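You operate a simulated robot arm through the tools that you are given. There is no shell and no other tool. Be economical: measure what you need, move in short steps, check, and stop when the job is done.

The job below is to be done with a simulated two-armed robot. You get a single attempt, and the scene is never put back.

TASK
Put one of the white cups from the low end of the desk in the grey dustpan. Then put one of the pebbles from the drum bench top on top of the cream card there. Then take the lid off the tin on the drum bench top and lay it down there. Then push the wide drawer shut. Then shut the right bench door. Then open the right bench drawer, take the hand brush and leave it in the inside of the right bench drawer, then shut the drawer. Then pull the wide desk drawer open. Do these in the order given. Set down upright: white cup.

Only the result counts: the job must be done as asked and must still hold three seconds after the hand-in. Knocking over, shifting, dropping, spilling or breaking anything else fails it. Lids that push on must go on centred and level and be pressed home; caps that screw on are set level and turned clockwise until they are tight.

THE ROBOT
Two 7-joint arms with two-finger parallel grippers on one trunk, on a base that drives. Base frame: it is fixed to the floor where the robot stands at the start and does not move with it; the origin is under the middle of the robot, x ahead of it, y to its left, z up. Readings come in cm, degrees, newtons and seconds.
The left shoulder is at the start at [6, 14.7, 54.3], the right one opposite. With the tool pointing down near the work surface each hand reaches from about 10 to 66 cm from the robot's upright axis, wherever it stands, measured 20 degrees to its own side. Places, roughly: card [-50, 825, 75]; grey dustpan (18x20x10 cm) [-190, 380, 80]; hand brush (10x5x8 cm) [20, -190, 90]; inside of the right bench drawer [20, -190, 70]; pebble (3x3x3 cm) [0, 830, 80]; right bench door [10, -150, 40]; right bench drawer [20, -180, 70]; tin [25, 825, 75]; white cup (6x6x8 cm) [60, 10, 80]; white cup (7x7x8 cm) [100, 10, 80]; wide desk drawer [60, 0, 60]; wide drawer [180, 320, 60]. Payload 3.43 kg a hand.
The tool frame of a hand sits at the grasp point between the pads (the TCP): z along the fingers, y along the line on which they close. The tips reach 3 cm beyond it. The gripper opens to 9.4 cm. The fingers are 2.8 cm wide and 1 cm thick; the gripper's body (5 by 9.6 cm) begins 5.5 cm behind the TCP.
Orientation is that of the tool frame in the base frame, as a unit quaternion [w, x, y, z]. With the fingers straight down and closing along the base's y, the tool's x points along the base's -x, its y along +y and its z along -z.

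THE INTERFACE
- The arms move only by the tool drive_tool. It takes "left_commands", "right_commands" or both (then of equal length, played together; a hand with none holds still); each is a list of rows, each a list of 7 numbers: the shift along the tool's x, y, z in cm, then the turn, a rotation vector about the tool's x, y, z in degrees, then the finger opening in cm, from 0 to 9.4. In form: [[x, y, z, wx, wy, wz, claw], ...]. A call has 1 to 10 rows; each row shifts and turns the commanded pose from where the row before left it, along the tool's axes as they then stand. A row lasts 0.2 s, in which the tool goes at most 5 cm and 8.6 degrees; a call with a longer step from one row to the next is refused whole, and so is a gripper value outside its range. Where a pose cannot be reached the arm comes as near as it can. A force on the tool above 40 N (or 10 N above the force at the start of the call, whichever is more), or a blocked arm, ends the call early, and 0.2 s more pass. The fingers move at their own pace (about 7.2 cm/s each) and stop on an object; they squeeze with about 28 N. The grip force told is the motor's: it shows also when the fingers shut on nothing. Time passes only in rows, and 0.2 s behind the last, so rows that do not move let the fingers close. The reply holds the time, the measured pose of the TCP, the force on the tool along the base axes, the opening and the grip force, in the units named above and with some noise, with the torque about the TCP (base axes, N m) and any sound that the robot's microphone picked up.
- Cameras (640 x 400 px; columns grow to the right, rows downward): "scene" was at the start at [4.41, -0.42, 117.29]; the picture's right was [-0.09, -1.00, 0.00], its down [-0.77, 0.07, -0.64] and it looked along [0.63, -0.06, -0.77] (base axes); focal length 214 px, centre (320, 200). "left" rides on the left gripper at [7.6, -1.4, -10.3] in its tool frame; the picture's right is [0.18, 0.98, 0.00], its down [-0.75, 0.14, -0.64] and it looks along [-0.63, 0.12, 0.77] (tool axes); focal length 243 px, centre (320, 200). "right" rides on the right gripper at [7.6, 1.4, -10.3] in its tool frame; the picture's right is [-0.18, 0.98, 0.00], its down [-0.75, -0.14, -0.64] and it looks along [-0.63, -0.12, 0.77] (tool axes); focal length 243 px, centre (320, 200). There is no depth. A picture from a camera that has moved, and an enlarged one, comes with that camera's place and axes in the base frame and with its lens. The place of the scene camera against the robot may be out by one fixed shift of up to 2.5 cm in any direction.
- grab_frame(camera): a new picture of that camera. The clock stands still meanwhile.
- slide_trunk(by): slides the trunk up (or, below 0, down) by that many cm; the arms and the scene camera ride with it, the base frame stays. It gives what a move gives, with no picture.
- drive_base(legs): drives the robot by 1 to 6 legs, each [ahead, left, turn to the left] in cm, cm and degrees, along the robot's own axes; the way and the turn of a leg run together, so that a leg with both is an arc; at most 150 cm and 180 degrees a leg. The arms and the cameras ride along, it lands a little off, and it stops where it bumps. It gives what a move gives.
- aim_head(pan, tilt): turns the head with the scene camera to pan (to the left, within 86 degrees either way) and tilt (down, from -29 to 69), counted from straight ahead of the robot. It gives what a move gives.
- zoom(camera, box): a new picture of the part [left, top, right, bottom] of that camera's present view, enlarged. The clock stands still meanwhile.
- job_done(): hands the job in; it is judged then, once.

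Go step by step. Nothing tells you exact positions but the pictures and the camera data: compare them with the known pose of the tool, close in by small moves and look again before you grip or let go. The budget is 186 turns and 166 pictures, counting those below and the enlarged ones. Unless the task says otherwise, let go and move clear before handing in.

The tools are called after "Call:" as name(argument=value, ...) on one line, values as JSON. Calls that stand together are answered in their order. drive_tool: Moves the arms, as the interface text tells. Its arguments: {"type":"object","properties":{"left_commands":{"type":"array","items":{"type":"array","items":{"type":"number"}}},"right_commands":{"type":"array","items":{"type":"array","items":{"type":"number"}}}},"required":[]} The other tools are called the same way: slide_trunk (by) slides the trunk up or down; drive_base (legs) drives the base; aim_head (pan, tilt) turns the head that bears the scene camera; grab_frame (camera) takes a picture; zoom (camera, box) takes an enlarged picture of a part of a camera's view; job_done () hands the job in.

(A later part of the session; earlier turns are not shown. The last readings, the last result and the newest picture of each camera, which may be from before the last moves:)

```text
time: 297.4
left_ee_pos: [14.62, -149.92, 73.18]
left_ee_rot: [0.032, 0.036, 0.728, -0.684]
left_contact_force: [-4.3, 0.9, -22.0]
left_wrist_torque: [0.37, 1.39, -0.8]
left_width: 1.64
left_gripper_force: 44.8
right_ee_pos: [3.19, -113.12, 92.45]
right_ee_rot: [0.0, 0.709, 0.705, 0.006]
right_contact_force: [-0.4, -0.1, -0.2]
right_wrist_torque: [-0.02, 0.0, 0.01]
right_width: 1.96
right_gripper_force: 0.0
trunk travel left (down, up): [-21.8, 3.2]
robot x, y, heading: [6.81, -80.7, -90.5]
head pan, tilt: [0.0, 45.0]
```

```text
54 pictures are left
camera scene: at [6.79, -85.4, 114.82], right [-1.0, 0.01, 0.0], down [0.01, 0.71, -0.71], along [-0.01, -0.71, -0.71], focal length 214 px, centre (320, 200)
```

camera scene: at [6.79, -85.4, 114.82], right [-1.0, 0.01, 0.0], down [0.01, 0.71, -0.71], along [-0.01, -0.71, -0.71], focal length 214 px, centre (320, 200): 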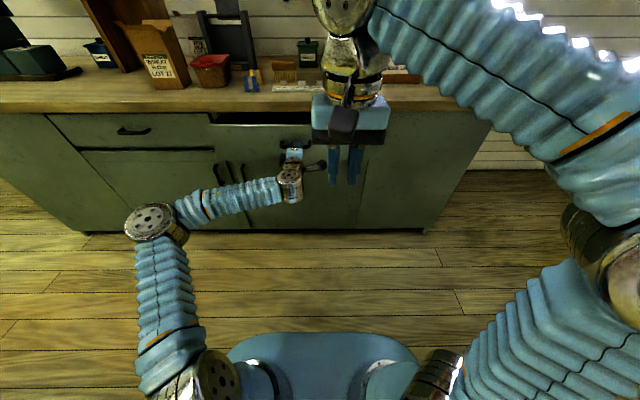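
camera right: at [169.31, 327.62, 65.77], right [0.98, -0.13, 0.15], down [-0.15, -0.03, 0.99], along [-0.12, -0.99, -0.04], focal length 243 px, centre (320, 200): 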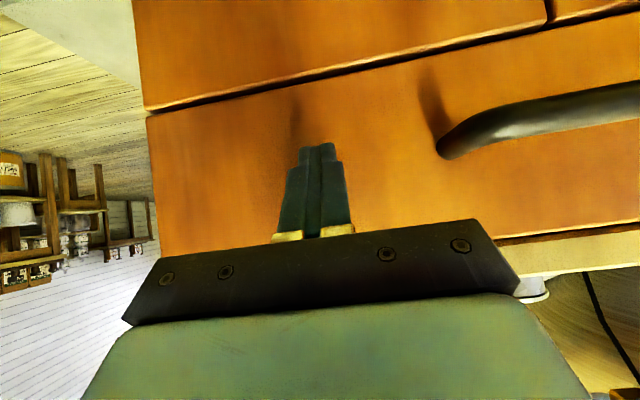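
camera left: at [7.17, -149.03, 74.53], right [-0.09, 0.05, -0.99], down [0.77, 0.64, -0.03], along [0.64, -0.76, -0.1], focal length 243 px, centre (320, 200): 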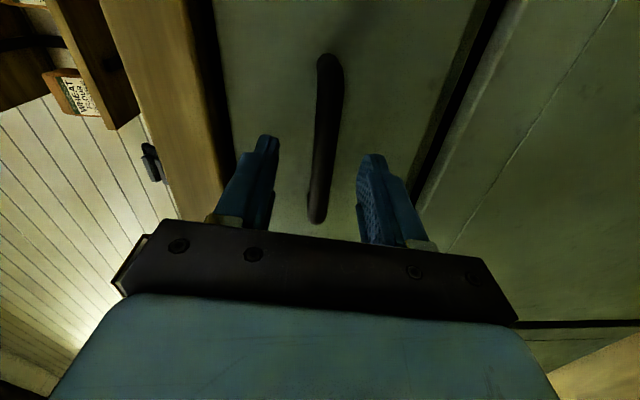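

Drawer is opening. Ease down slightly and keep pulling.

Call:
drive_tool(left_commands=[[0, 0.5, -2, 0, 0, 0, 0.5], [0, 0.2, -2.5, 0, 0, 0, 0.5], [0, 0.16, -2.5, 0, 0, 0, 0.5], [0, 0.16, -2.5, 0, 0, 0, 0.5], [0, 0.16, -2.5, 0, 0, 0, 0.5]])

Call:
grab_frame(camera="scene")

```text
time: 298.6
left_ee_pos: [14.67, -137.53, 73.06]
left_ee_rot: [0.03, 0.039, 0.723, -0.69]
left_contact_force: [-29.8, -1.3, 4.2]
left_wrist_torque: [-0.12, 1.36, -0.74]
left_width: 1.64
left_gripper_force: 45.4
right_ee_pos: [2.99, -112.84, 92.47]
right_ee_rot: [0.001, 0.709, 0.705, 0.006]
right_contact_force: [0.5, -0.5, 0.0]
right_wrist_torque: [0.01, 0.02, 0.0]
right_width: 1.99
right_gripper_force: 0.0
trunk travel left (down, up): [-21.8, 3.2]
robot x, y, heading: [7.13, -80.43, -90.3]
head pan, tilt: [0.0, 45.0]
```

```text
53 pictures are left
camera scene: at [6.58, -85.2, 114.87], right [-1.0, 0.01, 0.0], down [0.01, 0.71, -0.71], along [0.0, -0.71, -0.71], focal length 214 px, centre (320, 200)
```

scene: 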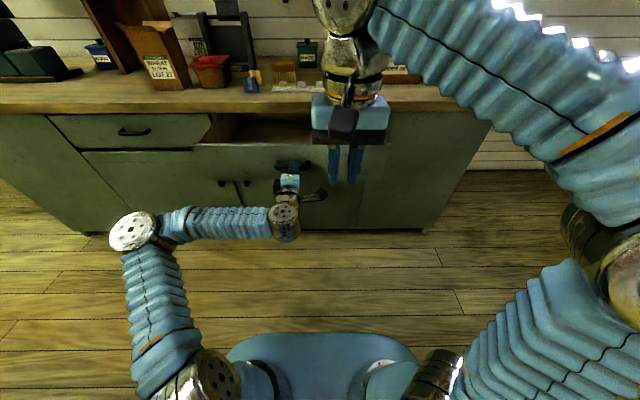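

The drawer is open about 23 cm. Release the bar and look closely at the brush.

Call:
drive_tool(left_commands=[[0, 0, 0, 0, 0, 0, 3], [0, 0, 0, 0, 0, 0, 5], [0, 0, 0, 0, 0, 0, 5], [0, 0, -3, 0, 0, 0, 5], [0, 0, -3, 0, 0, 0, 5]])

Call:
zoom(camera="scene", box=[180, 30, 340, 150])

```text
time: 299.8
left_ee_pos: [14.7, -131.67, 72.9]
left_ee_rot: [0.032, 0.036, 0.725, -0.687]
left_contact_force: [-1.0, 0.3, -0.9]
left_wrist_torque: [0.01, -0.02, 0.0]
left_width: 4.98
left_gripper_force: 0.0
right_ee_pos: [3.16, -112.97, 92.48]
right_ee_rot: [0.001, 0.708, 0.706, 0.005]
right_contact_force: [0.1, 0.3, 0.6]
right_wrist_torque: [-0.02, 0.0, 0.02]
right_width: 2.01
right_gripper_force: 0.1
trunk travel left (down, up): [-21.8, 3.2]
robot x, y, heading: [6.97, -80.27, -90.3]
head pan, tilt: [0.0, 45.0]
```

```text
3.33 times, centred on (260, 90) of scene
camera zoom: at [6.79, -85.22, 114.84], right [-1.0, 0.01, 0.0], down [0.01, 0.71, -0.71], along [-0.01, -0.71, -0.71], focal length 715 px, centre (520, 567)
```

zoom: 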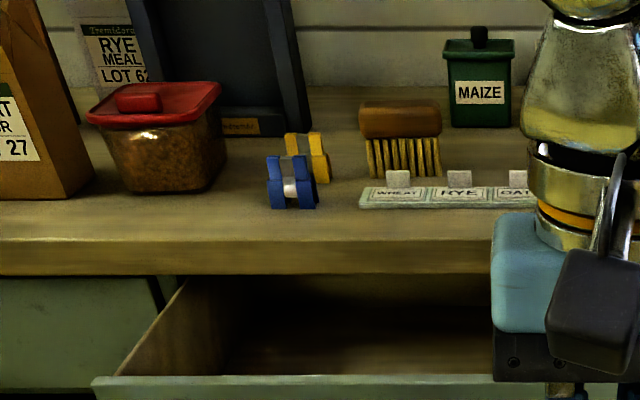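

The brush sits at about (21, -187), block top z≈91, out of reach with the drawer this far out. I'll re-grip the bar and push the drawer in to about 15 cm open, so the robot can stand closer.

Call:
drive_tool(left_commands=[[0, 0, 3, 0, 0, 0, 5], [0, 0, 3, 0, 0, 0, 5], [0, 0, 0, 0, 0, 0, 2], [0, 0, 0, 0, 0, 0, 0.5], [0, -0.1, 2.5, 0, 0, 0, 0.5], [0, -0.1, 2.5, 0, 0, 0, 0.5], [0, -0.1, 2.5, 0, 0, 0, 0.5], [0, 0, 0, 0, 0, 0, 3], [0, 0, 0, 0, 0, 0, 5], [0, 0, 0, 0, 0, 0, 5]])

Call:
drive_tool(left_commands=[[0, 0, -4, 0, 0, 0, 5], [0, 0, -4, 0, 0, 0, 5], [0, 0, -4, 0, 0, 0, 5], [0, 0, -4, 0, 0, 0, 5]])

Call:
grab_frame(camera="left")

```text
time: 302.0
left_ee_pos: [14.72, -145.15, 73.01]
left_ee_rot: [0.032, 0.036, 0.729, -0.683]
left_contact_force: [0.0, 0.4, 0.4]
left_wrist_torque: [-0.01, 0.01, -0.03]
left_width: 4.98
left_gripper_force: 0.2
left hand out of reach, approached as far as the arm can: row 7
right_ee_pos: [3.21, -112.97, 92.51]
right_ee_rot: [0.001, 0.708, 0.706, 0.006]
right_contact_force: [1.1, -0.7, 0.0]
right_wrist_torque: [-0.02, -0.01, -0.02]
right_width: 2.01
right_gripper_force: 0.1
trunk travel left (down, up): [-21.8, 3.2]
robot x, y, heading: [7.01, -80.52, -90.4]
head pan, tilt: [0.0, 45.0]
```

```text
time: 303.0
left_ee_pos: [15.11, -129.14, 73.6]
left_ee_rot: [0.033, 0.035, 0.725, -0.687]
left_contact_force: [-0.5, 0.3, -0.4]
left_wrist_torque: [0.01, -0.02, 0.0]
left_width: 5.0
left_gripper_force: 0.1
right_ee_pos: [3.21, -112.92, 92.47]
right_ee_rot: [0.001, 0.708, 0.706, 0.005]
right_contact_force: [-0.3, -0.2, -0.5]
right_wrist_torque: [0.02, 0.01, -0.03]
right_width: 2.0
right_gripper_force: 0.0
trunk travel left (down, up): [-21.8, 3.2]
robot x, y, heading: [6.93, -80.53, -90.4]
head pan, tilt: [0.0, 45.0]
```

```text
51 pictures are left
camera left: at [7.44, -118.88, 74.77], right [-0.09, 0.05, -0.99], down [0.76, 0.64, -0.03], along [0.64, -0.76, -0.1], focal length 243 px, centre (320, 200)
```

left: 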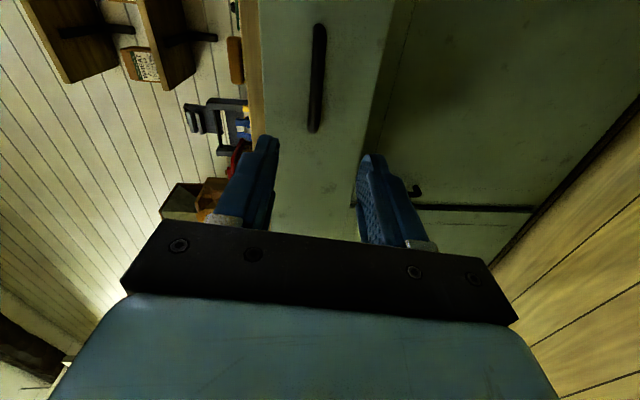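

Drawer now open ≈15 cm. Rotate the left hand to point down with the fingers closing along y, then raise it.

Call:
drive_tool(left_commands=[[0, 0, 0, -8.2, 0, 0, 7], [0, 0, 0, -8.2, 0, 0, 7], [0, 0, 0, -8.2, 0, 0, 7], [0, 0, 0, -8.2, 0, 0, 7], [0, 0, 0, -8.2, 0, 0, 7], [0, 0, 0, -8.2, 0, 0, 7], [0, 0, 0, -8.2, 0, 0, 7], [0, 0, 0, -8.2, 0, 0, 7], [0, 0, 0, -8.2, 0, 0, 7], [0, 0, 0, -8.2, 0, 0, 7]])

Call:
drive_tool(left_commands=[[0, 0, -4, 0, 0, 0, 8], [0, 0, -4, 0, 0, 0, 8], [0, 0, -4, 0, 0, 0, 8], [0, 0, -4, 0, 0, 0, 8], [0, 0, -4, 0, 0, 0, 8]])

Call:
slide_trunk(by=3.2)

Call:
grab_frame(camera="scene")

```text
time: 305.2
left_ee_pos: [14.85, -129.0, 73.92]
left_ee_rot: [0.047, 0.005, 0.998, -0.041]
left_contact_force: [0.0, -0.6, -1.2]
left_wrist_torque: [0.06, 0.04, 0.0]
left_width: 7.0
left_gripper_force: 0.1
right_ee_pos: [3.11, -112.85, 92.55]
right_ee_rot: [0.001, 0.708, 0.706, 0.006]
right_contact_force: [-1.4, 0.0, -0.4]
right_wrist_torque: [-0.03, 0.03, -0.03]
right_width: 1.99
right_gripper_force: 0.1
trunk travel left (down, up): [-21.8, 3.2]
robot x, y, heading: [7.01, -80.09, -90.5]
head pan, tilt: [0.0, 45.0]
```

```text
time: 306.4
left_ee_pos: [12.83, -127.38, 93.55]
left_ee_rot: [0.048, 0.007, 0.998, -0.043]
left_contact_force: [0.7, 0.5, 1.2]
left_wrist_torque: [0.0, 0.06, 0.0]
left_width: 8.02
left_gripper_force: 0.0
right_ee_pos: [3.21, -112.95, 92.51]
right_ee_rot: [0.002, 0.708, 0.706, 0.005]
right_contact_force: [-0.2, -1.0, 0.8]
right_wrist_torque: [-0.01, 0.0, -0.04]
right_width: 2.02
right_gripper_force: 0.1
trunk travel left (down, up): [-21.8, 3.2]
robot x, y, heading: [6.76, -80.22, -90.6]
head pan, tilt: [0.0, 45.0]
```

```text
time: 307.2
left_ee_pos: [13.01, -127.57, 96.76]
left_ee_rot: [0.047, 0.005, 0.998, -0.043]
left_contact_force: [-0.5, 0.1, -0.2]
left_wrist_torque: [0.01, -0.01, 0.0]
left_width: 8.02
left_gripper_force: 0.0
right_ee_pos: [3.18, -112.98, 95.73]
right_ee_rot: [0.0, 0.708, 0.706, 0.005]
right_contact_force: [0.5, -0.6, 0.6]
right_wrist_torque: [0.0, 0.01, -0.02]
right_width: 2.0
right_gripper_force: 0.1
trunk travel left (down, up): [-25.0, 0.0]
robot x, y, heading: [7.1, -79.79, -90.5]
head pan, tilt: [0.0, 45.0]
```

```text
50 pictures are left
camera scene: at [6.78, -85.22, 118.04], right [-1.0, 0.01, 0.0], down [0.01, 0.71, -0.71], along [-0.01, -0.71, -0.71], focal length 214 px, centre (320, 200)
```

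scene: 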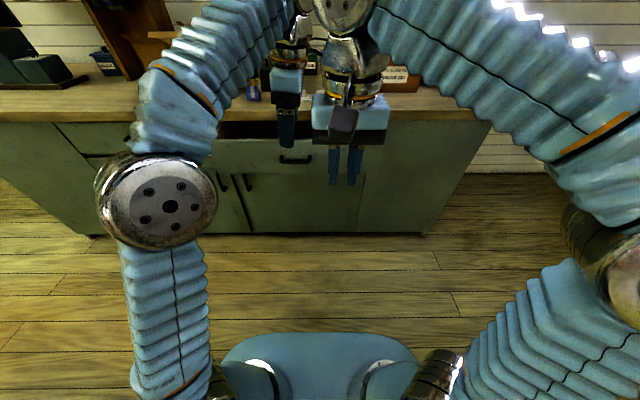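

With the drawer out, the arm cannot reach over it to the brush safely. I'll push the drawer nearly shut with the right hand, fetch the brush, then re-open it.

Call:
drive_tool(right_commands=[[0, 0, 4.5, 0, 0, 0, 0], [0, 0, 4.5, 0, 0, 0, 0], [0, 0, 4.5, 0, 0, 0, 0], [0, 0, 4.5, 0, 0, 0, 0], [0, 0, 4.5, 0, 0, 0, 0], [0, 0, 3, 0, 0, 0, 0]])

Call:
drive_base(legs=[[24, 0, 0.5]])

Call:
drive_tool(right_commands=[[-3, 0, 0, 0, 0, 0, 0], [-3, 0, 0, 0, 0, 0, 0], [-3, 0, 0, 0, 0, 0, 0], [-3, 0, 0, 0, 0, 0, 0], [-2.5, 0, 0, 0, 0, 0, 0], [-2.5, 0, 0, 0, 0, 0, 0], [-2, 0, 0, 0, 0, 0, 0]])

Call:
grab_frame(camera="scene")

```text
time: 308.6
left_ee_pos: [12.97, -127.51, 96.78]
left_ee_rot: [0.047, 0.006, 0.998, -0.043]
left_contact_force: [0.0, 0.4, -0.9]
left_wrist_torque: [0.03, -0.01, -0.02]
left_width: 8.0
left_gripper_force: 0.0
right_ee_pos: [3.42, -112.78, 70.14]
right_ee_rot: [0.001, 0.709, 0.705, 0.006]
right_contact_force: [-0.6, -0.2, -0.5]
right_wrist_torque: [0.03, -0.02, -0.01]
right_width: 0.0
right_gripper_force: 28.3
trunk travel left (down, up): [-25.0, 0.0]
robot x, y, heading: [7.03, -80.26, -90.2]
head pan, tilt: [0.0, 45.0]
```

```text
time: 310.4
left_ee_pos: [13.1, -151.49, 96.83]
left_ee_rot: [0.048, 0.003, 0.998, -0.042]
left_contact_force: [-0.1, -0.2, -0.6]
left_wrist_torque: [-0.03, -0.02, 0.02]
left_width: 7.99
left_gripper_force: 0.0
right_ee_pos: [3.52, -136.91, 70.22]
right_ee_rot: [0.0, 0.708, 0.707, 0.007]
right_contact_force: [-0.2, 0.4, 0.7]
right_wrist_torque: [-0.02, -0.01, 0.04]
right_width: 0.0
right_gripper_force: 27.9
trunk travel left (down, up): [-25.0, 0.0]
robot x, y, heading: [7.01, -104.25, -90.3]
head pan, tilt: [0.0, 45.0]
```

```text
time: 312.0
left_ee_pos: [13.01, -151.57, 96.82]
left_ee_rot: [0.048, 0.003, 0.998, -0.043]
left_contact_force: [-0.4, -0.2, -0.4]
left_wrist_torque: [0.0, 0.0, -0.01]
left_width: 8.0
left_gripper_force: 0.1
right_ee_pos: [3.28, -155.77, 70.28]
right_ee_rot: [0.002, 0.707, 0.707, 0.004]
right_contact_force: [0.5, -0.5, 0.2]
right_wrist_torque: [-0.02, 0.01, -0.03]
right_width: 0.0
right_gripper_force: 28.4
trunk travel left (down, up): [-25.0, 0.0]
robot x, y, heading: [7.06, -104.51, -90.0]
head pan, tilt: [0.0, 45.0]
```

```text
49 pictures are left
camera scene: at [6.68, -109.26, 118.04], right [-1.0, 0.0, 0.0], down [0.0, 0.71, -0.71], along [0.0, -0.71, -0.71], focal length 214 px, centre (320, 200)
```

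scene: 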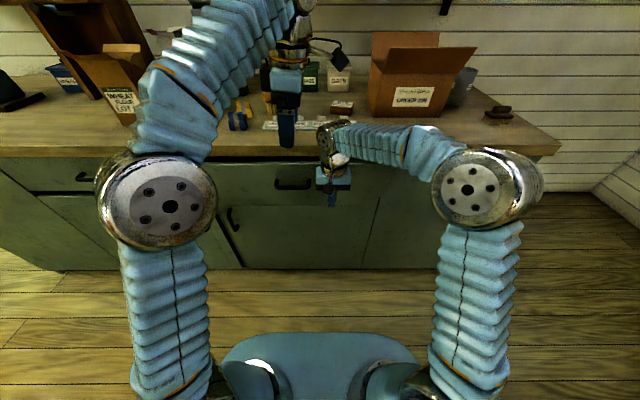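

Push the last bit, then retract and raise the right hand, and move it aside.

Call:
drive_tool(right_commands=[[-2, 0, 0, 0, 0, 0, 0], [4, 0, 0, 0, 0, 0, 2], [4.5, 0, 0, 0, 0, 0, 2], [4.5, 0, 0, 0, 0, 0, 2], [4.5, 0, -3, 0, 0, 0, 2], [4.5, -2, -4, 0, 0, 0, 2], [2, -2, -4.5, 0, 0, 0, 2], [0, -2, -4.5, 0, 0, 0, 2], [0, -2, -4.5, 0, 0, 0, 2], [0, -2, -4, 0, 0, 0, 2]])

Call:
zoom(camera="scene", box=[180, 40, 400, 210])

```text
refused: row 5 steps farther than a row can; nothing moved
```

```text
2.35 times, centred on (290, 125) of scene
camera zoom: at [6.68, -109.26, 118.04], right [-1.0, 0.0, 0.0], down [0.0, 0.71, -0.71], along [0.0, -0.71, -0.71], focal length 505 px, centre (391, 376)
```

zoom: 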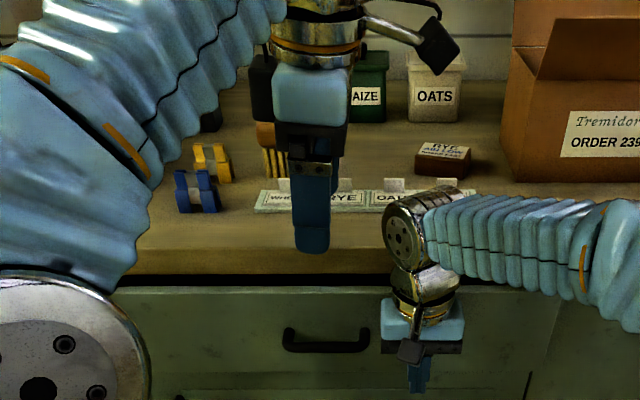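

Call:
drive_tool(right_commands=[[-2, 0, 0, 0, 0, 0, 0], [4, 0, 0, 0, 0, 0, 2], [4.5, 0, 0, 0, 0, 0, 2], [4.5, 0, 0, 0, 0, 0, 2], [3, 0, -3, 0, 0, 0, 2], [3, -1, -3.5, 0, 0, 0, 2], [2, -2, -4, 0, 0, 0, 2], [2, -2, -4, 0, 0, 0, 2], [1, -2, -4, 0, 0, 0, 2], [0, -2, -4, 0, 0, 0, 2]])

Call:
drive_base(legs=[[14, 3, 0]])

Call:
grab_frame(camera="left")

Call:
grab_frame(camera="scene")

```text
time: 314.2
left_ee_pos: [13.04, -151.49, 96.73]
left_ee_rot: [0.048, 0.004, 0.998, -0.043]
left_contact_force: [-1.1, 0.1, 0.0]
left_wrist_torque: [0.0, 0.0, 0.01]
left_width: 8.02
left_gripper_force: 0.1
right_ee_pos: [-5.77, -134.19, 92.98]
right_ee_rot: [0.001, 0.707, 0.707, 0.005]
right_contact_force: [0.8, 0.0, 0.1]
right_wrist_torque: [-0.01, 0.03, 0.0]
right_width: 1.99
right_gripper_force: 0.0
trunk travel left (down, up): [-25.0, 0.0]
robot x, y, heading: [6.69, -104.11, -90.2]
head pan, tilt: [0.0, 45.0]
```

```text
time: 315.5
left_ee_pos: [16.09, -165.91, 96.81]
left_ee_rot: [0.048, 0.003, 0.998, -0.043]
left_contact_force: [-0.4, 0.2, -0.5]
left_wrist_torque: [-0.05, 0.03, -0.04]
left_width: 8.02
left_gripper_force: 0.1
right_ee_pos: [-2.83, -148.57, 92.93]
right_ee_rot: [0.0, 0.707, 0.708, 0.006]
right_contact_force: [1.8, -0.1, 0.2]
right_wrist_torque: [-0.03, -0.02, -0.01]
right_width: 2.01
right_gripper_force: 0.0
trunk travel left (down, up): [-25.0, 0.0]
robot x, y, heading: [9.6, -118.75, -90.2]
head pan, tilt: [0.0, 45.0]
```

```text
47 pictures are left
camera left: at [7.53, -166.42, 106.28], right [-0.17, 0.98, -0.1], down [0.69, 0.19, 0.7], along [0.7, 0.05, -0.71], focal length 243 px, centre (320, 200)
```

left: 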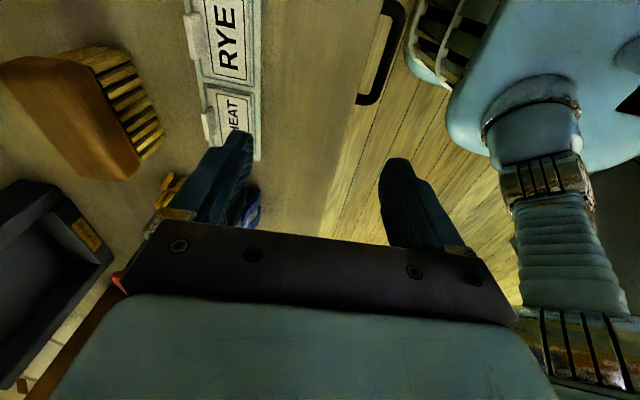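

```text
46 pictures are left
camera scene: at [9.65, -123.67, 118.04], right [-1.0, 0.0, 0.0], down [0.0, 0.71, -0.71], along [0.0, -0.71, -0.71], focal length 214 px, centre (320, 200)
```

scene: 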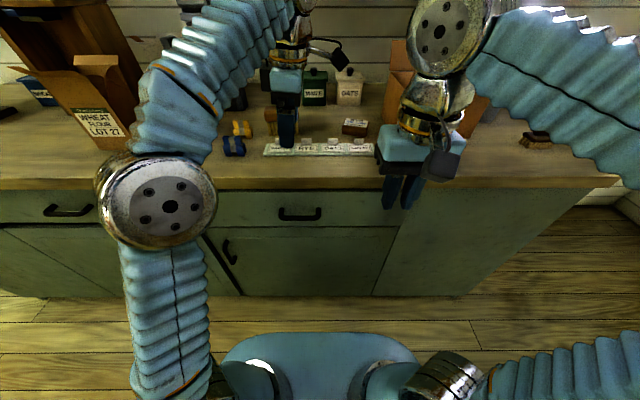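

The brush centre is about (20.6, -186.2). Pitch the hand forward ~16° for reach and move over it, staying high.

Call:
drive_tool(left_commands=[[0, 0, 0, 8, 0, 0, 8], [0, 0, 0, 8, 0, 0, 8], [-0.9, -3.7, 1.44, 0, 0, 0, 8], [-0.9, -3.7, 1.44, 0, 0, 0, 8], [-0.9, -3.7, 1.44, 0, 0, 0, 8], [-0.9, -3.7, 1.44, 0, 0, 0, 8], [-0.9, -3.7, 1.44, 0, 0, 0, 8]])

Call:
grab_frame(camera="left")

Call:
grab_frame(camera="scene")

```text
time: 317.1
left_ee_pos: [21.16, -181.09, 94.12]
left_ee_rot: [0.047, 0.01, 0.982, -0.182]
left_contact_force: [0.3, -0.1, 0.1]
left_wrist_torque: [-0.04, 0.0, 0.0]
left_width: 8.0
left_gripper_force: 0.0
left hand out of reach, approached as far as the arm can: row 5, 6, 7
right_ee_pos: [-2.83, -148.45, 92.96]
right_ee_rot: [0.001, 0.707, 0.707, 0.005]
right_contact_force: [-0.8, 0.3, -0.4]
right_wrist_torque: [-0.07, -0.01, -0.03]
right_width: 1.97
right_gripper_force: 0.0
trunk travel left (down, up): [-25.0, 0.0]
robot x, y, heading: [9.52, -118.79, -90.1]
head pan, tilt: [0.0, 45.0]
```

```text
45 pictures are left
camera left: at [12.79, -178.62, 103.31], right [-0.15, 0.92, -0.37], down [0.7, 0.36, 0.62], along [0.7, -0.17, -0.69], focal length 243 px, centre (320, 200)
```

left: 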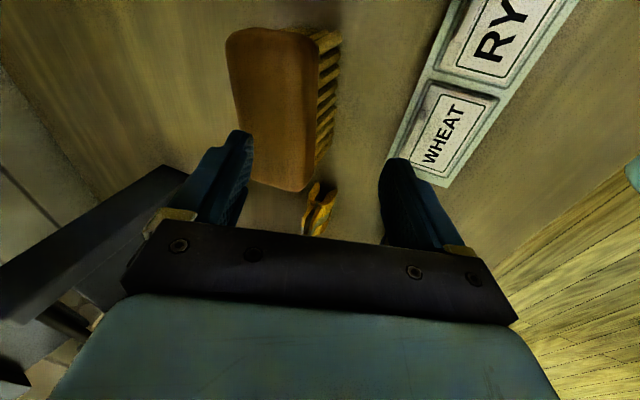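

```text
44 pictures are left
camera scene: at [9.66, -123.62, 118.05], right [-1.0, 0.0, 0.0], down [0.0, 0.71, -0.71], along [0.0, -0.71, -0.71], focal length 214 px, centre (320, 200)
```

scene: 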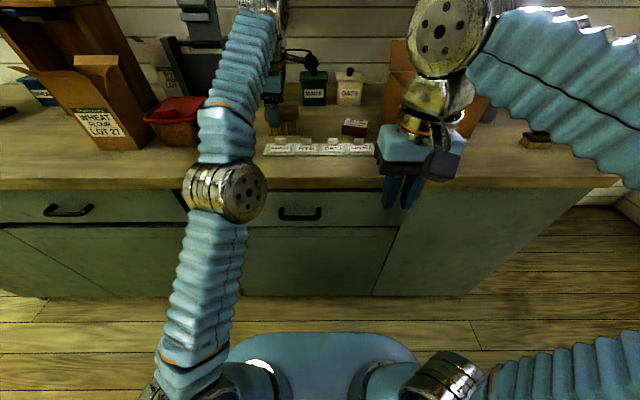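

The hand is just in front and above the brush. Drive the base 4 cm closer, then lower over the block.

Call:
drive_base(legs=[[4, 0, 0]])

Call:
drive_tool(left_commands=[[1.2, -0.9, 0.5, 0, 0, 0, 8], [0, 0.4, 1.0, 0, 0, 0, 8]])

Call:
grab_frame(camera="left")

```text
time: 318.0
left_ee_pos: [21.18, -184.89, 94.09]
left_ee_rot: [0.048, 0.009, 0.982, -0.181]
left_contact_force: [0.2, 0.3, 0.4]
left_wrist_torque: [0.0, 0.02, 0.02]
left_width: 7.99
left_gripper_force: 0.1
right_ee_pos: [-2.66, -152.51, 92.94]
right_ee_rot: [0.001, 0.707, 0.707, 0.006]
right_contact_force: [0.5, 0.0, -0.4]
right_wrist_torque: [0.01, -0.02, 0.03]
right_width: 2.0
right_gripper_force: 0.0
trunk travel left (down, up): [-25.0, 0.0]
robot x, y, heading: [10.28, -122.75, -90.0]
head pan, tilt: [0.0, 45.0]
```

```text
time: 318.6
left_ee_pos: [20.73, -185.17, 92.53]
left_ee_rot: [0.047, 0.011, 0.982, -0.181]
left_contact_force: [-0.1, -0.8, -0.7]
left_wrist_torque: [0.02, -0.01, 0.02]
left_width: 8.0
left_gripper_force: 0.0
left hand out of reach, approached as far as the arm can: row 1
right_ee_pos: [-2.85, -152.5, 92.85]
right_ee_rot: [0.001, 0.707, 0.707, 0.006]
right_contact_force: [0.3, -0.8, 0.4]
right_wrist_torque: [0.06, -0.02, 0.0]
right_width: 2.0
right_gripper_force: 0.0
trunk travel left (down, up): [-25.0, 0.0]
robot x, y, heading: [9.78, -122.56, -90.1]
head pan, tilt: [0.0, 45.0]
```

```text
43 pictures are left
camera left: at [12.25, -182.75, 101.82], right [-0.15, 0.92, -0.37], down [0.7, 0.36, 0.62], along [0.7, -0.16, -0.69], focal length 243 px, centre (320, 200)
```

left: 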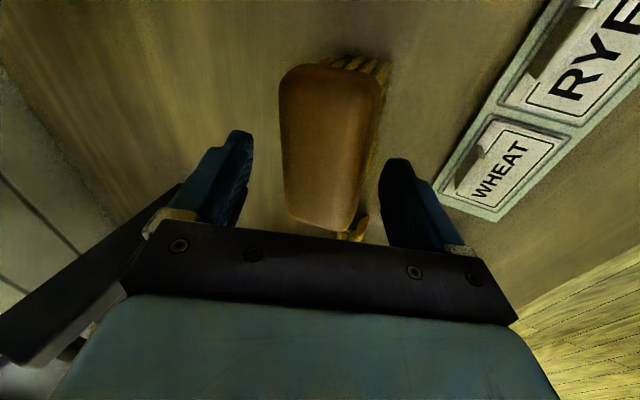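

The block is centred between the fingers. Shift slightly and lower 1.6 cm, then close.

Call:
drive_tool(left_commands=[[1.3, 0.1, 0.5, 0, 0, 0, 8], [0, 0.4, 0.7, 0, 0, 0, 8], [0, 0.2, 0.4, 0, 0, 0, 8]])

Call:
grab_frame(camera="left")

Call:
zoom(camera="scene", box=[220, 60, 360, 170])

```text
time: 319.4
left_ee_pos: [19.58, -184.99, 90.62]
left_ee_rot: [0.047, 0.01, 0.982, -0.182]
left_contact_force: [-0.4, 0.1, -0.6]
left_wrist_torque: [-0.02, -0.03, 0.02]
left_width: 8.01
left_gripper_force: 0.1
right_ee_pos: [-2.64, -152.52, 92.86]
right_ee_rot: [0.001, 0.707, 0.707, 0.005]
right_contact_force: [0.7, 0.5, -0.1]
right_wrist_torque: [0.01, -0.01, 0.02]
right_width: 1.99
right_gripper_force: 0.2
trunk travel left (down, up): [-25.0, 0.0]
robot x, y, heading: [9.7, -122.6, -90.2]
head pan, tilt: [0.0, 45.0]
```

```text
42 pictures are left
camera left: at [11.14, -182.59, 99.88], right [-0.15, 0.92, -0.37], down [0.7, 0.36, 0.62], along [0.7, -0.16, -0.69], focal length 243 px, centre (320, 200)
```

left: 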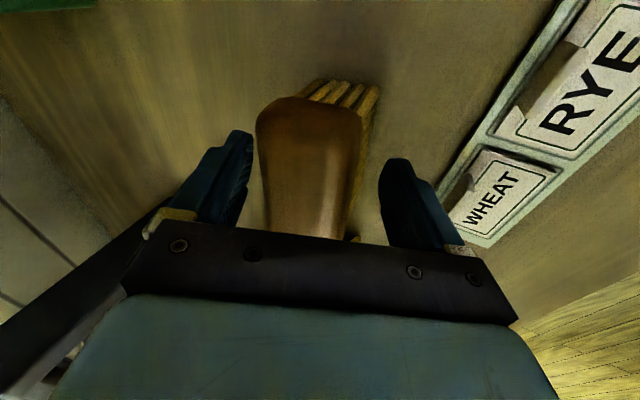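

```text
3.64 times, centred on (290, 115) of scene
camera zoom: at [9.64, -127.62, 118.04], right [-1.0, 0.0, 0.0], down [0.0, 0.71, -0.71], along [0.0, -0.71, -0.71], focal length 780 px, centre (429, 509)
```

zoom: 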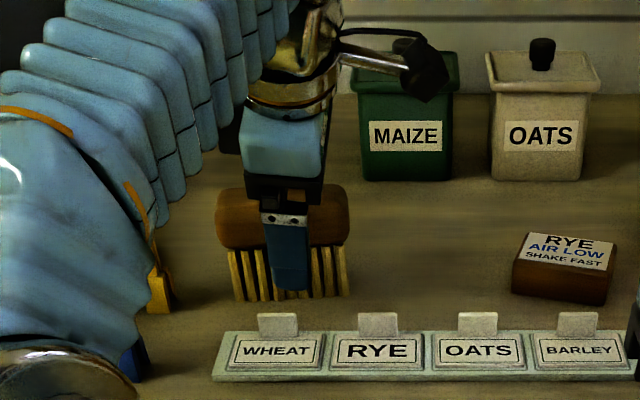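

The fingers straddle the block, with the front finger clear of the label tray. Close.

Call:
drive_tool(left_commands=[[0, 0, 0, 0, 0, 0, 6], [0, 0, 0, 0, 0, 0, 4], [0, 0, 0, 0, 0, 0, 3], [0, 0, 0, 0, 0, 0, 3]])

Call:
drive_tool(left_commands=[[0, -0.36, -0.93, 0, 0, 0, 3], [0, -0.36, -0.93, 0, 0, 0, 3]])

Call:
zoom(camera="scene", box=[220, 60, 360, 170])

```text
time: 320.4
left_ee_pos: [19.68, -184.81, 90.72]
left_ee_rot: [0.047, 0.009, 0.982, -0.182]
left_contact_force: [-0.2, -0.9, 8.3]
left_wrist_torque: [0.0, -0.17, -0.06]
left_width: 5.56
left_gripper_force: 28.4
right_ee_pos: [-2.77, -152.58, 92.94]
right_ee_rot: [0.002, 0.707, 0.707, 0.004]
right_contact_force: [-0.6, -0.1, 1.6]
right_wrist_torque: [-0.02, -0.01, 0.0]
right_width: 1.98
right_gripper_force: 0.1
trunk travel left (down, up): [-25.0, 0.0]
robot x, y, heading: [9.82, -122.69, -90.3]
head pan, tilt: [0.0, 45.0]
```

```text
time: 321.0
left_ee_pos: [19.47, -185.0, 92.74]
left_ee_rot: [0.047, 0.01, 0.982, -0.182]
left_contact_force: [0.0, 0.7, -0.3]
left_wrist_torque: [0.01, 0.0, 0.0]
left_width: 5.53
left_gripper_force: 28.2
right_ee_pos: [-2.71, -152.64, 92.98]
right_ee_rot: [0.001, 0.707, 0.707, 0.006]
right_contact_force: [-0.7, 0.1, 0.6]
right_wrist_torque: [0.04, 0.01, -0.04]
right_width: 1.99
right_gripper_force: 0.0
trunk travel left (down, up): [-25.0, 0.0]
robot x, y, heading: [9.68, -122.59, -90.3]
head pan, tilt: [0.0, 45.0]
```

```text
3.64 times, centred on (290, 115) of scene
camera zoom: at [9.65, -127.62, 118.04], right [-1.0, 0.0, 0.0], down [0.0, 0.71, -0.71], along [0.0, -0.71, -0.71], focal length 780 px, centre (429, 509)
```

zoom: 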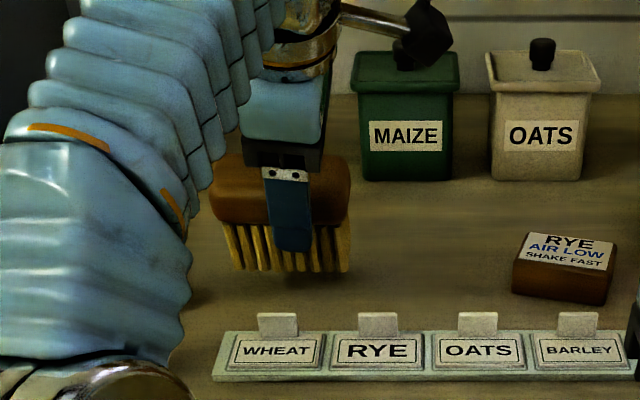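

Brush lifted. Raise further before backing over the tray.

Call:
drive_tool(left_commands=[[0, -0.72, -1.86, 0, 0, 0, 3], [0, -0.72, -1.86, 0, 0, 0, 3]])

Call:
zoom(camera="scene", box=[220, 60, 360, 170])

```text
time: 321.6
left_ee_pos: [19.38, -183.06, 95.39]
left_ee_rot: [0.047, 0.011, 0.982, -0.181]
left_contact_force: [-0.9, -0.6, -1.2]
left_wrist_torque: [0.01, -0.01, 0.01]
left_width: 5.52
left_gripper_force: 28.4
left hand out of reach, approached as far as the arm can: row 1, 2
right_ee_pos: [-2.78, -152.57, 92.87]
right_ee_rot: [0.002, 0.707, 0.707, 0.006]
right_contact_force: [-0.7, -0.6, -0.1]
right_wrist_torque: [0.01, -0.01, 0.02]
right_width: 2.02
right_gripper_force: 0.0
trunk travel left (down, up): [-25.0, 0.0]
robot x, y, heading: [9.92, -122.67, -90.2]
head pan, tilt: [0.0, 45.0]
```

```text
3.64 times, centred on (290, 115) of scene
camera zoom: at [9.64, -127.65, 118.04], right [-1.0, 0.0, 0.0], down [0.0, 0.71, -0.71], along [0.0, -0.71, -0.71], focal length 780 px, centre (429, 509)
```

zoom: 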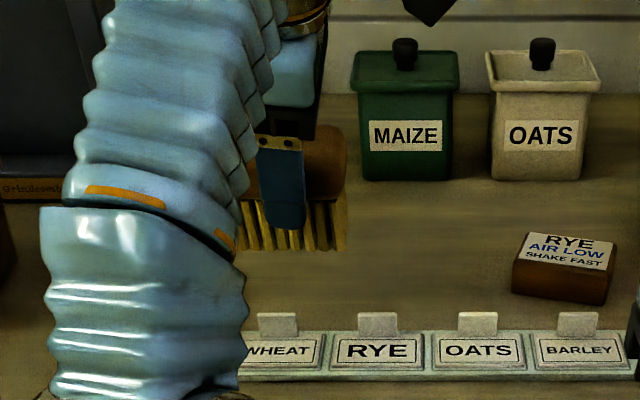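

Clear of the tabs; pull back and up with the arm.

Call:
drive_tool(left_commands=[[0, 1.2, -2.6, 0, 0, 0, 3], [0, 1.8, -2.3, 0, 0, 0, 3], [0, 2.8, -1.1, 0, 0, 0, 3], [0, 2.8, -1.1, 0, 0, 0, 3], [0, 2.8, -1.1, 0, 0, 0, 3], [0, 2.8, -1.1, 0, 0, 0, 3]])

Call:
grab_frame(camera="scene")

```text
time: 323.0
left_ee_pos: [19.14, -166.55, 99.06]
left_ee_rot: [0.046, 0.009, 0.982, -0.18]
left_contact_force: [0.0, -0.2, -1.4]
left_wrist_torque: [0.03, 0.01, 0.01]
left_width: 5.52
left_gripper_force: 28.0
right_ee_pos: [-2.84, -152.4, 92.93]
right_ee_rot: [0.0, 0.707, 0.707, 0.005]
right_contact_force: [0.1, 0.2, -0.2]
right_wrist_torque: [0.02, -0.01, -0.05]
right_width: 2.01
right_gripper_force: 0.1
trunk travel left (down, up): [-25.0, 0.0]
robot x, y, heading: [10.0, -122.75, -90.1]
head pan, tilt: [0.0, 45.0]
```

```text
38 pictures are left
camera scene: at [9.64, -127.64, 118.04], right [-1.0, 0.0, 0.0], down [0.0, 0.71, -0.71], along [0.0, -0.71, -0.71], focal length 214 px, centre (320, 200)
```

scene: 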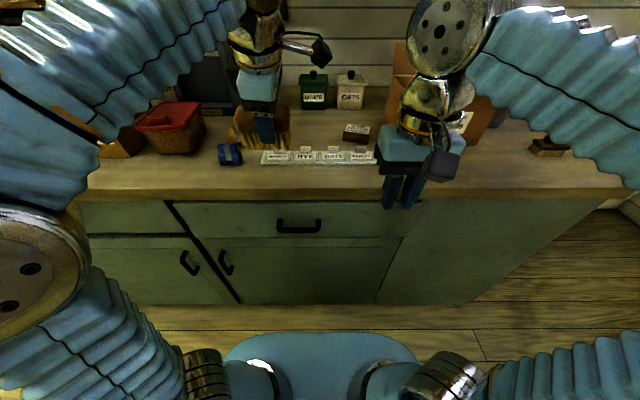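

Now back off, and prepare the right hand (tilt to horizontal, roll) to pull the bar.

Call:
drive_base(legs=[[-32, 0, 0]])

Call:
drive_tool(right_commands=[[-3, 0, 3, 0, 0, 0, 5], [-3, 0, 3, 0, 0, 0, 5], [-3, 0, 3, 0, 0, 0, 5], [-3, 0, 2, 0, 0, 0, 5], [-3, 0, 1, 0, 0, 0, 5]])

Call:
drive_tool(right_commands=[[0, 0, 0, 0, -8.5, 0, 5], [0, 0, 0, 0, -8.5, 0, 5], [0, 0, 0, 0, -8.5, 0, 5], [0, 0, 0, 0, -8.5, 0, 5], [0, 0, 0, 0, -8.5, 0, 5], [0, 0, 0, 0, -8.5, 0, 5], [0, 0, 0, 0, -8.5, 0, 5], [0, 0, 0, 0, -8.5, 0, 5], [0, 0, 0, 0, -8.5, 0, 5], [0, 0, 0, 0, -8.5, 0, 5]])

Call:
drive_tool(right_commands=[[0, 0, 0, 0, 0, 8.5, 5], [0, 0, 0, 0, 0, 8.5, 5], [0, 0, 0, 0, 0, 8.5, 5], [0, 0, 0, 0, 0, 8.5, 5], [0, 0, 0, 0, 0, 8.5, 5], [0, 0, 0, 0, 0, 8.5, 5], [0, 0, 0, 0, 0, 8.5, 5], [0, 0, 0, 0, 0, 8.5, 5], [0, 0, 0, 0, 0, 8.5, 5], [0, 0, 0, 0, 0, 8.5, 5]])

Call:
grab_frame(camera="right")

```text
time: 325.2
left_ee_pos: [19.4, -134.28, 99.05]
left_ee_rot: [0.048, 0.009, 0.982, -0.181]
left_contact_force: [-1.2, -0.3, -1.3]
left_wrist_torque: [-0.01, 0.03, -0.01]
left_width: 5.49
left_gripper_force: 27.5
right_ee_pos: [-2.71, -120.17, 92.92]
right_ee_rot: [0.0, 0.706, 0.708, 0.005]
right_contact_force: [0.2, 0.6, 0.3]
right_wrist_torque: [0.0, -0.02, 0.0]
right_width: 2.0
right_gripper_force: 0.1
trunk travel left (down, up): [-25.0, 0.0]
robot x, y, heading: [9.73, -90.44, -90.0]
head pan, tilt: [0.0, 45.0]
```

```text
time: 326.4
left_ee_pos: [19.36, -134.11, 99.15]
left_ee_rot: [0.047, 0.008, 0.982, -0.181]
left_contact_force: [-0.1, -0.2, -0.5]
left_wrist_torque: [0.04, 0.02, 0.0]
left_width: 5.49
left_gripper_force: 28.2
right_ee_pos: [-2.14, -135.18, 81.06]
right_ee_rot: [0.002, 0.706, 0.708, 0.005]
right_contact_force: [-0.5, 0.3, 0.5]
right_wrist_torque: [-0.02, 0.01, 0.01]
right_width: 4.99
right_gripper_force: 0.1
trunk travel left (down, up): [-25.0, 0.0]
robot x, y, heading: [10.01, -90.21, -90.1]
head pan, tilt: [0.0, 45.0]
```

```text
time: 328.6
left_ee_pos: [19.39, -134.33, 99.03]
left_ee_rot: [0.048, 0.009, 0.982, -0.181]
left_contact_force: [0.0, -0.8, -0.6]
left_wrist_torque: [0.01, 0.05, 0.02]
left_width: 5.49
left_gripper_force: 28.4
right_ee_pos: [-1.86, -136.8, 82.01]
right_ee_rot: [0.48, 0.523, 0.521, -0.474]
right_contact_force: [0.0, -0.2, 0.4]
right_wrist_torque: [0.04, 0.01, -0.01]
right_width: 4.99
right_gripper_force: 0.0
right hand out of reach, approached as far as the arm can: row 10
trunk travel left (down, up): [-25.0, 0.0]
robot x, y, heading: [9.88, -90.41, -90.0]
head pan, tilt: [0.0, 45.0]
```

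```text
time: 330.8
left_ee_pos: [19.28, -134.15, 99.2]
left_ee_rot: [0.048, 0.009, 0.982, -0.181]
left_contact_force: [0.7, -0.5, -1.3]
left_wrist_torque: [0.02, 0.01, 0.01]
left_width: 5.49
left_gripper_force: 27.5
right_ee_pos: [-3.38, -136.61, 83.74]
right_ee_rot: [0.685, 0.724, 0.057, -0.059]
right_contact_force: [0.2, 0.0, 0.5]
right_wrist_torque: [0.02, -0.01, -0.04]
right_width: 4.99
right_gripper_force: 0.1
right hand out of reach, approached as far as the arm can: row 5, 10
trunk travel left (down, up): [-25.0, 0.0]
robot x, y, heading: [9.73, -90.67, -90.2]
head pan, tilt: [0.0, 45.0]
```

```text
37 pictures are left
camera right: at [4.54, -126.32, 84.48], right [-0.02, -0.06, 1.0], down [-0.76, 0.65, 0.02], along [-0.65, -0.76, -0.06], focal length 243 px, centre (320, 200)
```

right: 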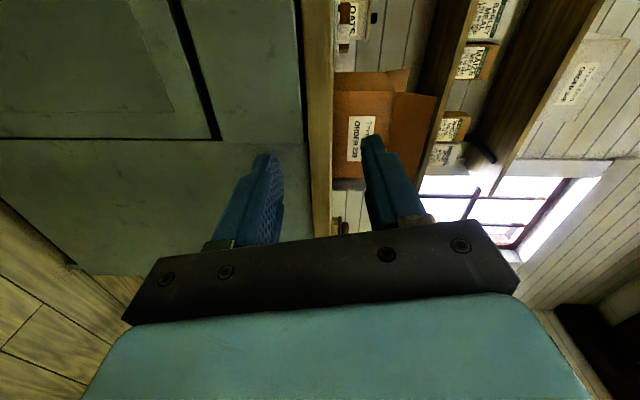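

The right hand is horizontal with fingers closing vertically. Lower the trunk 4 cm and bring the hand in front of the bar.

Call:
slide_trunk(by=-5)

Call:
drive_tool(right_commands=[[3.6, -0.4, 0.6, 0, 0, 0, 5], [3.6, -0.4, 0.6, 0, 0, 0, 5], [3.6, -0.4, 0.6, 0, 0, 0, 5], [3.6, -0.4, 0.6, 0, 0, 0, 5], [3.6, -0.4, 0.6, 0, 0, 0, 5]])

Call:
grab_frame(camera="right")

```text
time: 331.7
left_ee_pos: [19.34, -134.15, 94.08]
left_ee_rot: [0.047, 0.009, 0.982, -0.181]
left_contact_force: [0.0, 0.0, -2.1]
left_wrist_torque: [0.02, 0.01, 0.0]
left_width: 5.49
left_gripper_force: 28.3
right_ee_pos: [-3.32, -136.47, 78.8]
right_ee_rot: [0.685, 0.724, 0.056, -0.061]
right_contact_force: [-0.5, -0.6, 0.8]
right_wrist_torque: [0.0, 0.01, 0.01]
right_width: 4.99
right_gripper_force: 0.0
trunk travel left (down, up): [-20.0, 5.0]
robot x, y, heading: [9.99, -90.44, -90.0]
head pan, tilt: [0.0, 45.0]
```

```text
time: 332.9
left_ee_pos: [19.37, -134.26, 94.14]
left_ee_rot: [0.047, 0.009, 0.982, -0.182]
left_contact_force: [-1.0, -0.6, -0.4]
left_wrist_torque: [-0.01, 0.02, 0.03]
left_width: 5.51
left_gripper_force: 28.1
right_ee_pos: [-3.45, -138.31, 77.58]
right_ee_rot: [0.684, 0.724, 0.058, -0.06]
right_contact_force: [0.5, -0.5, -0.3]
right_wrist_torque: [0.04, 0.01, -0.01]
right_width: 5.03
right_gripper_force: 0.1
right hand out of reach, approached as far as the arm can: row 1, 2, 3, 4, 5
trunk travel left (down, up): [-20.0, 5.0]
robot x, y, heading: [9.87, -90.51, -90.1]
head pan, tilt: [0.0, 45.0]
```

```text
36 pictures are left
camera right: at [4.38, -128.01, 78.25], right [-0.02, -0.05, 1.0], down [-0.76, 0.65, 0.02], along [-0.65, -0.76, -0.05], focal length 243 px, centre (320, 200)
```

right: 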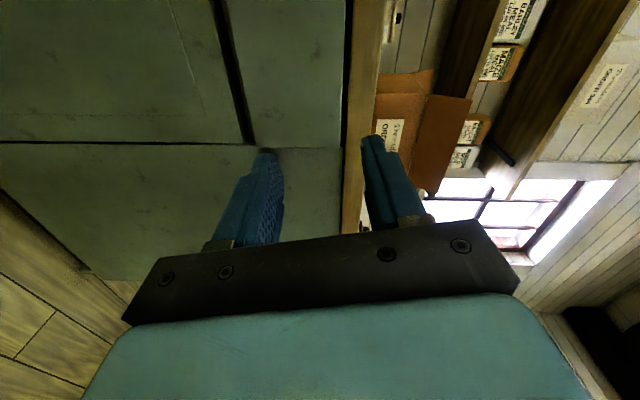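

The right arm can't swing further left here, so shift the base 17 cm left instead and lower the trunk 4 more.

Call:
drive_base(legs=[[0, 17, 0]])

Call:
slide_trunk(by=-3.8)

Call:
drive_base(legs=[[10, 0, 0]])

Call:
grab_frame(camera="right")

```text
time: 334.4
left_ee_pos: [36.67, -134.27, 94.09]
left_ee_rot: [0.047, 0.009, 0.982, -0.181]
left_contact_force: [-0.2, -0.1, -1.1]
left_wrist_torque: [-0.01, -0.01, -0.02]
left_width: 5.48
left_gripper_force: 28.0
right_ee_pos: [13.93, -138.32, 77.69]
right_ee_rot: [0.685, 0.724, 0.057, -0.06]
right_contact_force: [-0.2, 0.6, 0.8]
right_wrist_torque: [0.01, 0.02, -0.01]
right_width: 4.97
right_gripper_force: 0.2
trunk travel left (down, up): [-20.0, 5.0]
robot x, y, heading: [27.17, -90.67, -90.3]
head pan, tilt: [0.0, 45.0]
```

```text
time: 335.2
left_ee_pos: [36.58, -134.28, 90.34]
left_ee_rot: [0.047, 0.008, 0.982, -0.181]
left_contact_force: [-0.6, -0.2, -1.9]
left_wrist_torque: [0.02, -0.01, 0.01]
left_width: 5.47
left_gripper_force: 28.1
right_ee_pos: [13.92, -138.27, 73.88]
right_ee_rot: [0.685, 0.724, 0.057, -0.059]
right_contact_force: [-0.8, 0.5, 1.0]
right_wrist_torque: [0.0, 0.03, 0.0]
right_width: 5.02
right_gripper_force: 0.0
trunk travel left (down, up): [-16.2, 8.8]
robot x, y, heading: [27.3, -90.27, -89.9]
head pan, tilt: [0.0, 45.0]
```

```text
time: 336.3
left_ee_pos: [36.7, -144.03, 90.39]
left_ee_rot: [0.047, 0.008, 0.982, -0.182]
left_contact_force: [0.2, 0.3, -1.5]
left_wrist_torque: [-0.02, 0.01, -0.01]
left_width: 5.43
left_gripper_force: 27.6
right_ee_pos: [13.91, -148.22, 73.78]
right_ee_rot: [0.685, 0.724, 0.059, -0.059]
right_contact_force: [-0.4, 0.7, -0.4]
right_wrist_torque: [0.0, 0.02, -0.02]
right_width: 5.0
right_gripper_force: 0.0
trunk travel left (down, up): [-16.2, 8.8]
robot x, y, heading: [27.36, -100.58, -90.1]
head pan, tilt: [0.0, 45.0]
```

```text
35 pictures are left
camera right: at [21.75, -137.89, 74.45], right [-0.02, -0.06, 1.0], down [-0.76, 0.65, 0.02], along [-0.65, -0.76, -0.05], focal length 243 px, centre (320, 200)
```

right: 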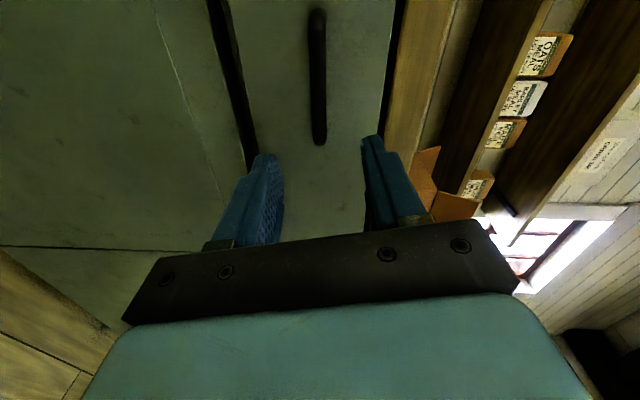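

The bar is well aligned. Advance the right hand 10.5 cm and close on it.

Call:
drive_tool(right_commands=[[0.3, 0, 3.5, 0, 0, 0, 5], [0.3, 0, 3.5, 0, 0, 0, 5], [0.2, 0, 2.2, 0, 0, 0, 5], [0, 0, 1.3, 0, 0, 0, 5]])

Call:
grab_frame(camera="right")

```text
time: 337.3
left_ee_pos: [36.68, -144.01, 90.31]
left_ee_rot: [0.048, 0.008, 0.982, -0.181]
left_contact_force: [0.1, -0.4, -0.9]
left_wrist_torque: [0.02, 0.03, -0.02]
left_width: 5.45
left_gripper_force: 28.0
right_ee_pos: [12.02, -158.07, 73.29]
right_ee_rot: [0.685, 0.724, 0.059, -0.059]
right_contact_force: [-0.5, 0.2, 1.3]
right_wrist_torque: [-0.02, 0.02, 0.03]
right_width: 5.02
right_gripper_force: 0.0
right hand out of reach, approached as far as the arm can: row 1, 2, 3, 4
trunk travel left (down, up): [-16.2, 8.8]
robot x, y, heading: [26.93, -100.25, -90.1]
head pan, tilt: [0.0, 45.0]
```

```text
34 pictures are left
camera right: at [19.89, -147.78, 73.92], right [-0.02, -0.05, 1.0], down [-0.76, 0.64, 0.02], along [-0.65, -0.76, -0.05], focal length 243 px, centre (320, 200)
```

right: 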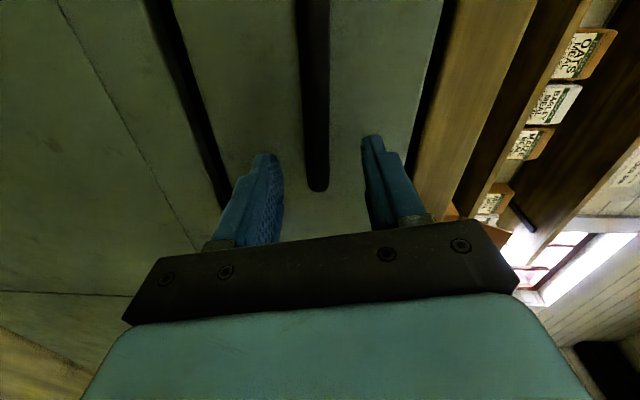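

Bar end is right at the finger; shift the base 2 cm left, 1 cm ahead, then close and pull.

Call:
drive_base(legs=[[1, 2.2, 0]])

Call:
drive_tool(right_commands=[[0, 0, 0, 0, 0, 0, 3], [0, 0, 0, 0, 0, 0, 1], [0, 0, 0, 0, 0, 0, 0.5], [0, 0, 0, 0, 0, 0, 0.5]])

```text
time: 338.1
left_ee_pos: [38.89, -145.11, 90.3]
left_ee_rot: [0.048, 0.008, 0.982, -0.181]
left_contact_force: [-0.1, -0.1, -0.6]
left_wrist_torque: [-0.01, 0.03, -0.02]
left_width: 5.46
left_gripper_force: 28.5
right_ee_pos: [14.27, -158.99, 73.22]
right_ee_rot: [0.685, 0.724, 0.058, -0.059]
right_contact_force: [0.2, -0.2, 0.0]
right_wrist_torque: [0.0, 0.03, 0.01]
right_width: 5.0
right_gripper_force: 0.0
trunk travel left (down, up): [-16.2, 8.8]
robot x, y, heading: [29.42, -101.5, -90.0]
head pan, tilt: [0.0, 45.0]
```

```text
time: 339.1
left_ee_pos: [38.87, -145.22, 90.25]
left_ee_rot: [0.047, 0.009, 0.982, -0.18]
left_contact_force: [0.0, -0.1, -1.8]
left_wrist_torque: [0.02, 0.02, -0.03]
left_width: 5.43
left_gripper_force: 27.9
right_ee_pos: [14.25, -159.12, 73.16]
right_ee_rot: [0.683, 0.725, 0.058, -0.06]
right_contact_force: [1.7, 1.0, -14.1]
right_wrist_torque: [0.2, -1.41, -0.2]
right_width: 1.82
right_gripper_force: 45.0
trunk travel left (down, up): [-16.2, 8.8]
robot x, y, heading: [29.67, -100.88, -90.2]
head pan, tilt: [0.0, 45.0]
```

Gripped. Pull the drawer open by driving the base back 18 cm.

Call:
drive_tool(right_commands=[[0, -0.4, -0.5, 0, 0, 0, 0.5], [0, 0, -1, 0, 0, 0, 0.5]])

Call:
drive_base(legs=[[-17, 0, 0]])

Call:
grab_frame(camera="scene")

```text
time: 339.7
left_ee_pos: [38.89, -145.11, 90.36]
left_ee_rot: [0.048, 0.008, 0.982, -0.181]
left_contact_force: [-0.3, 0.1, -1.4]
left_wrist_torque: [0.0, 0.03, 0.0]
left_width: 5.43
left_gripper_force: 28.2
right_ee_pos: [14.25, -157.47, 73.06]
right_ee_rot: [0.686, 0.723, 0.058, -0.059]
right_contact_force: [-0.7, -0.8, 1.8]
right_wrist_torque: [0.01, -1.44, -0.12]
right_width: 1.8
right_gripper_force: 45.3
trunk travel left (down, up): [-16.2, 8.8]
robot x, y, heading: [29.41, -101.36, -89.9]
head pan, tilt: [0.0, 45.0]
```

```text
time: 341.2
left_ee_pos: [38.92, -128.65, 90.37]
left_ee_rot: [0.047, 0.007, 0.982, -0.181]
left_contact_force: [-0.1, -0.7, -1.7]
left_wrist_torque: [0.0, -0.01, 0.01]
left_width: 5.44
left_gripper_force: 28.1
right_ee_pos: [14.34, -141.01, 73.06]
right_ee_rot: [0.686, 0.723, 0.058, -0.06]
right_contact_force: [-16.4, -0.5, 15.2]
right_wrist_torque: [-0.16, -1.34, -1.01]
right_width: 1.83
right_gripper_force: 45.4
trunk travel left (down, up): [-16.2, 8.8]
robot x, y, heading: [29.03, -85.06, -89.9]
head pan, tilt: [0.0, 45.0]
```

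```text
33 pictures are left
camera scene: at [29.11, -89.62, 109.26], right [-1.0, 0.0, 0.0], down [0.0, 0.71, -0.71], along [0.0, -0.71, -0.71], focal length 214 px, centre (320, 200)
```

scene: 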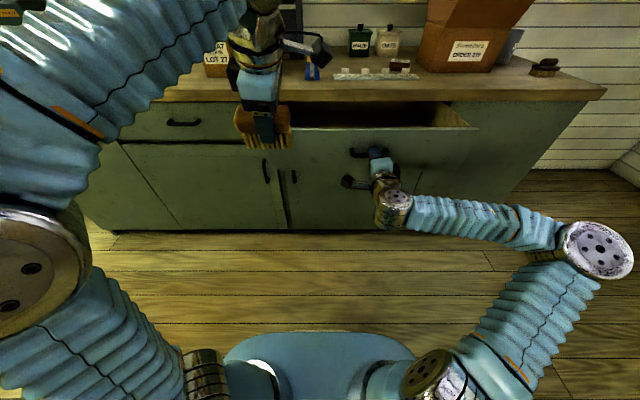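

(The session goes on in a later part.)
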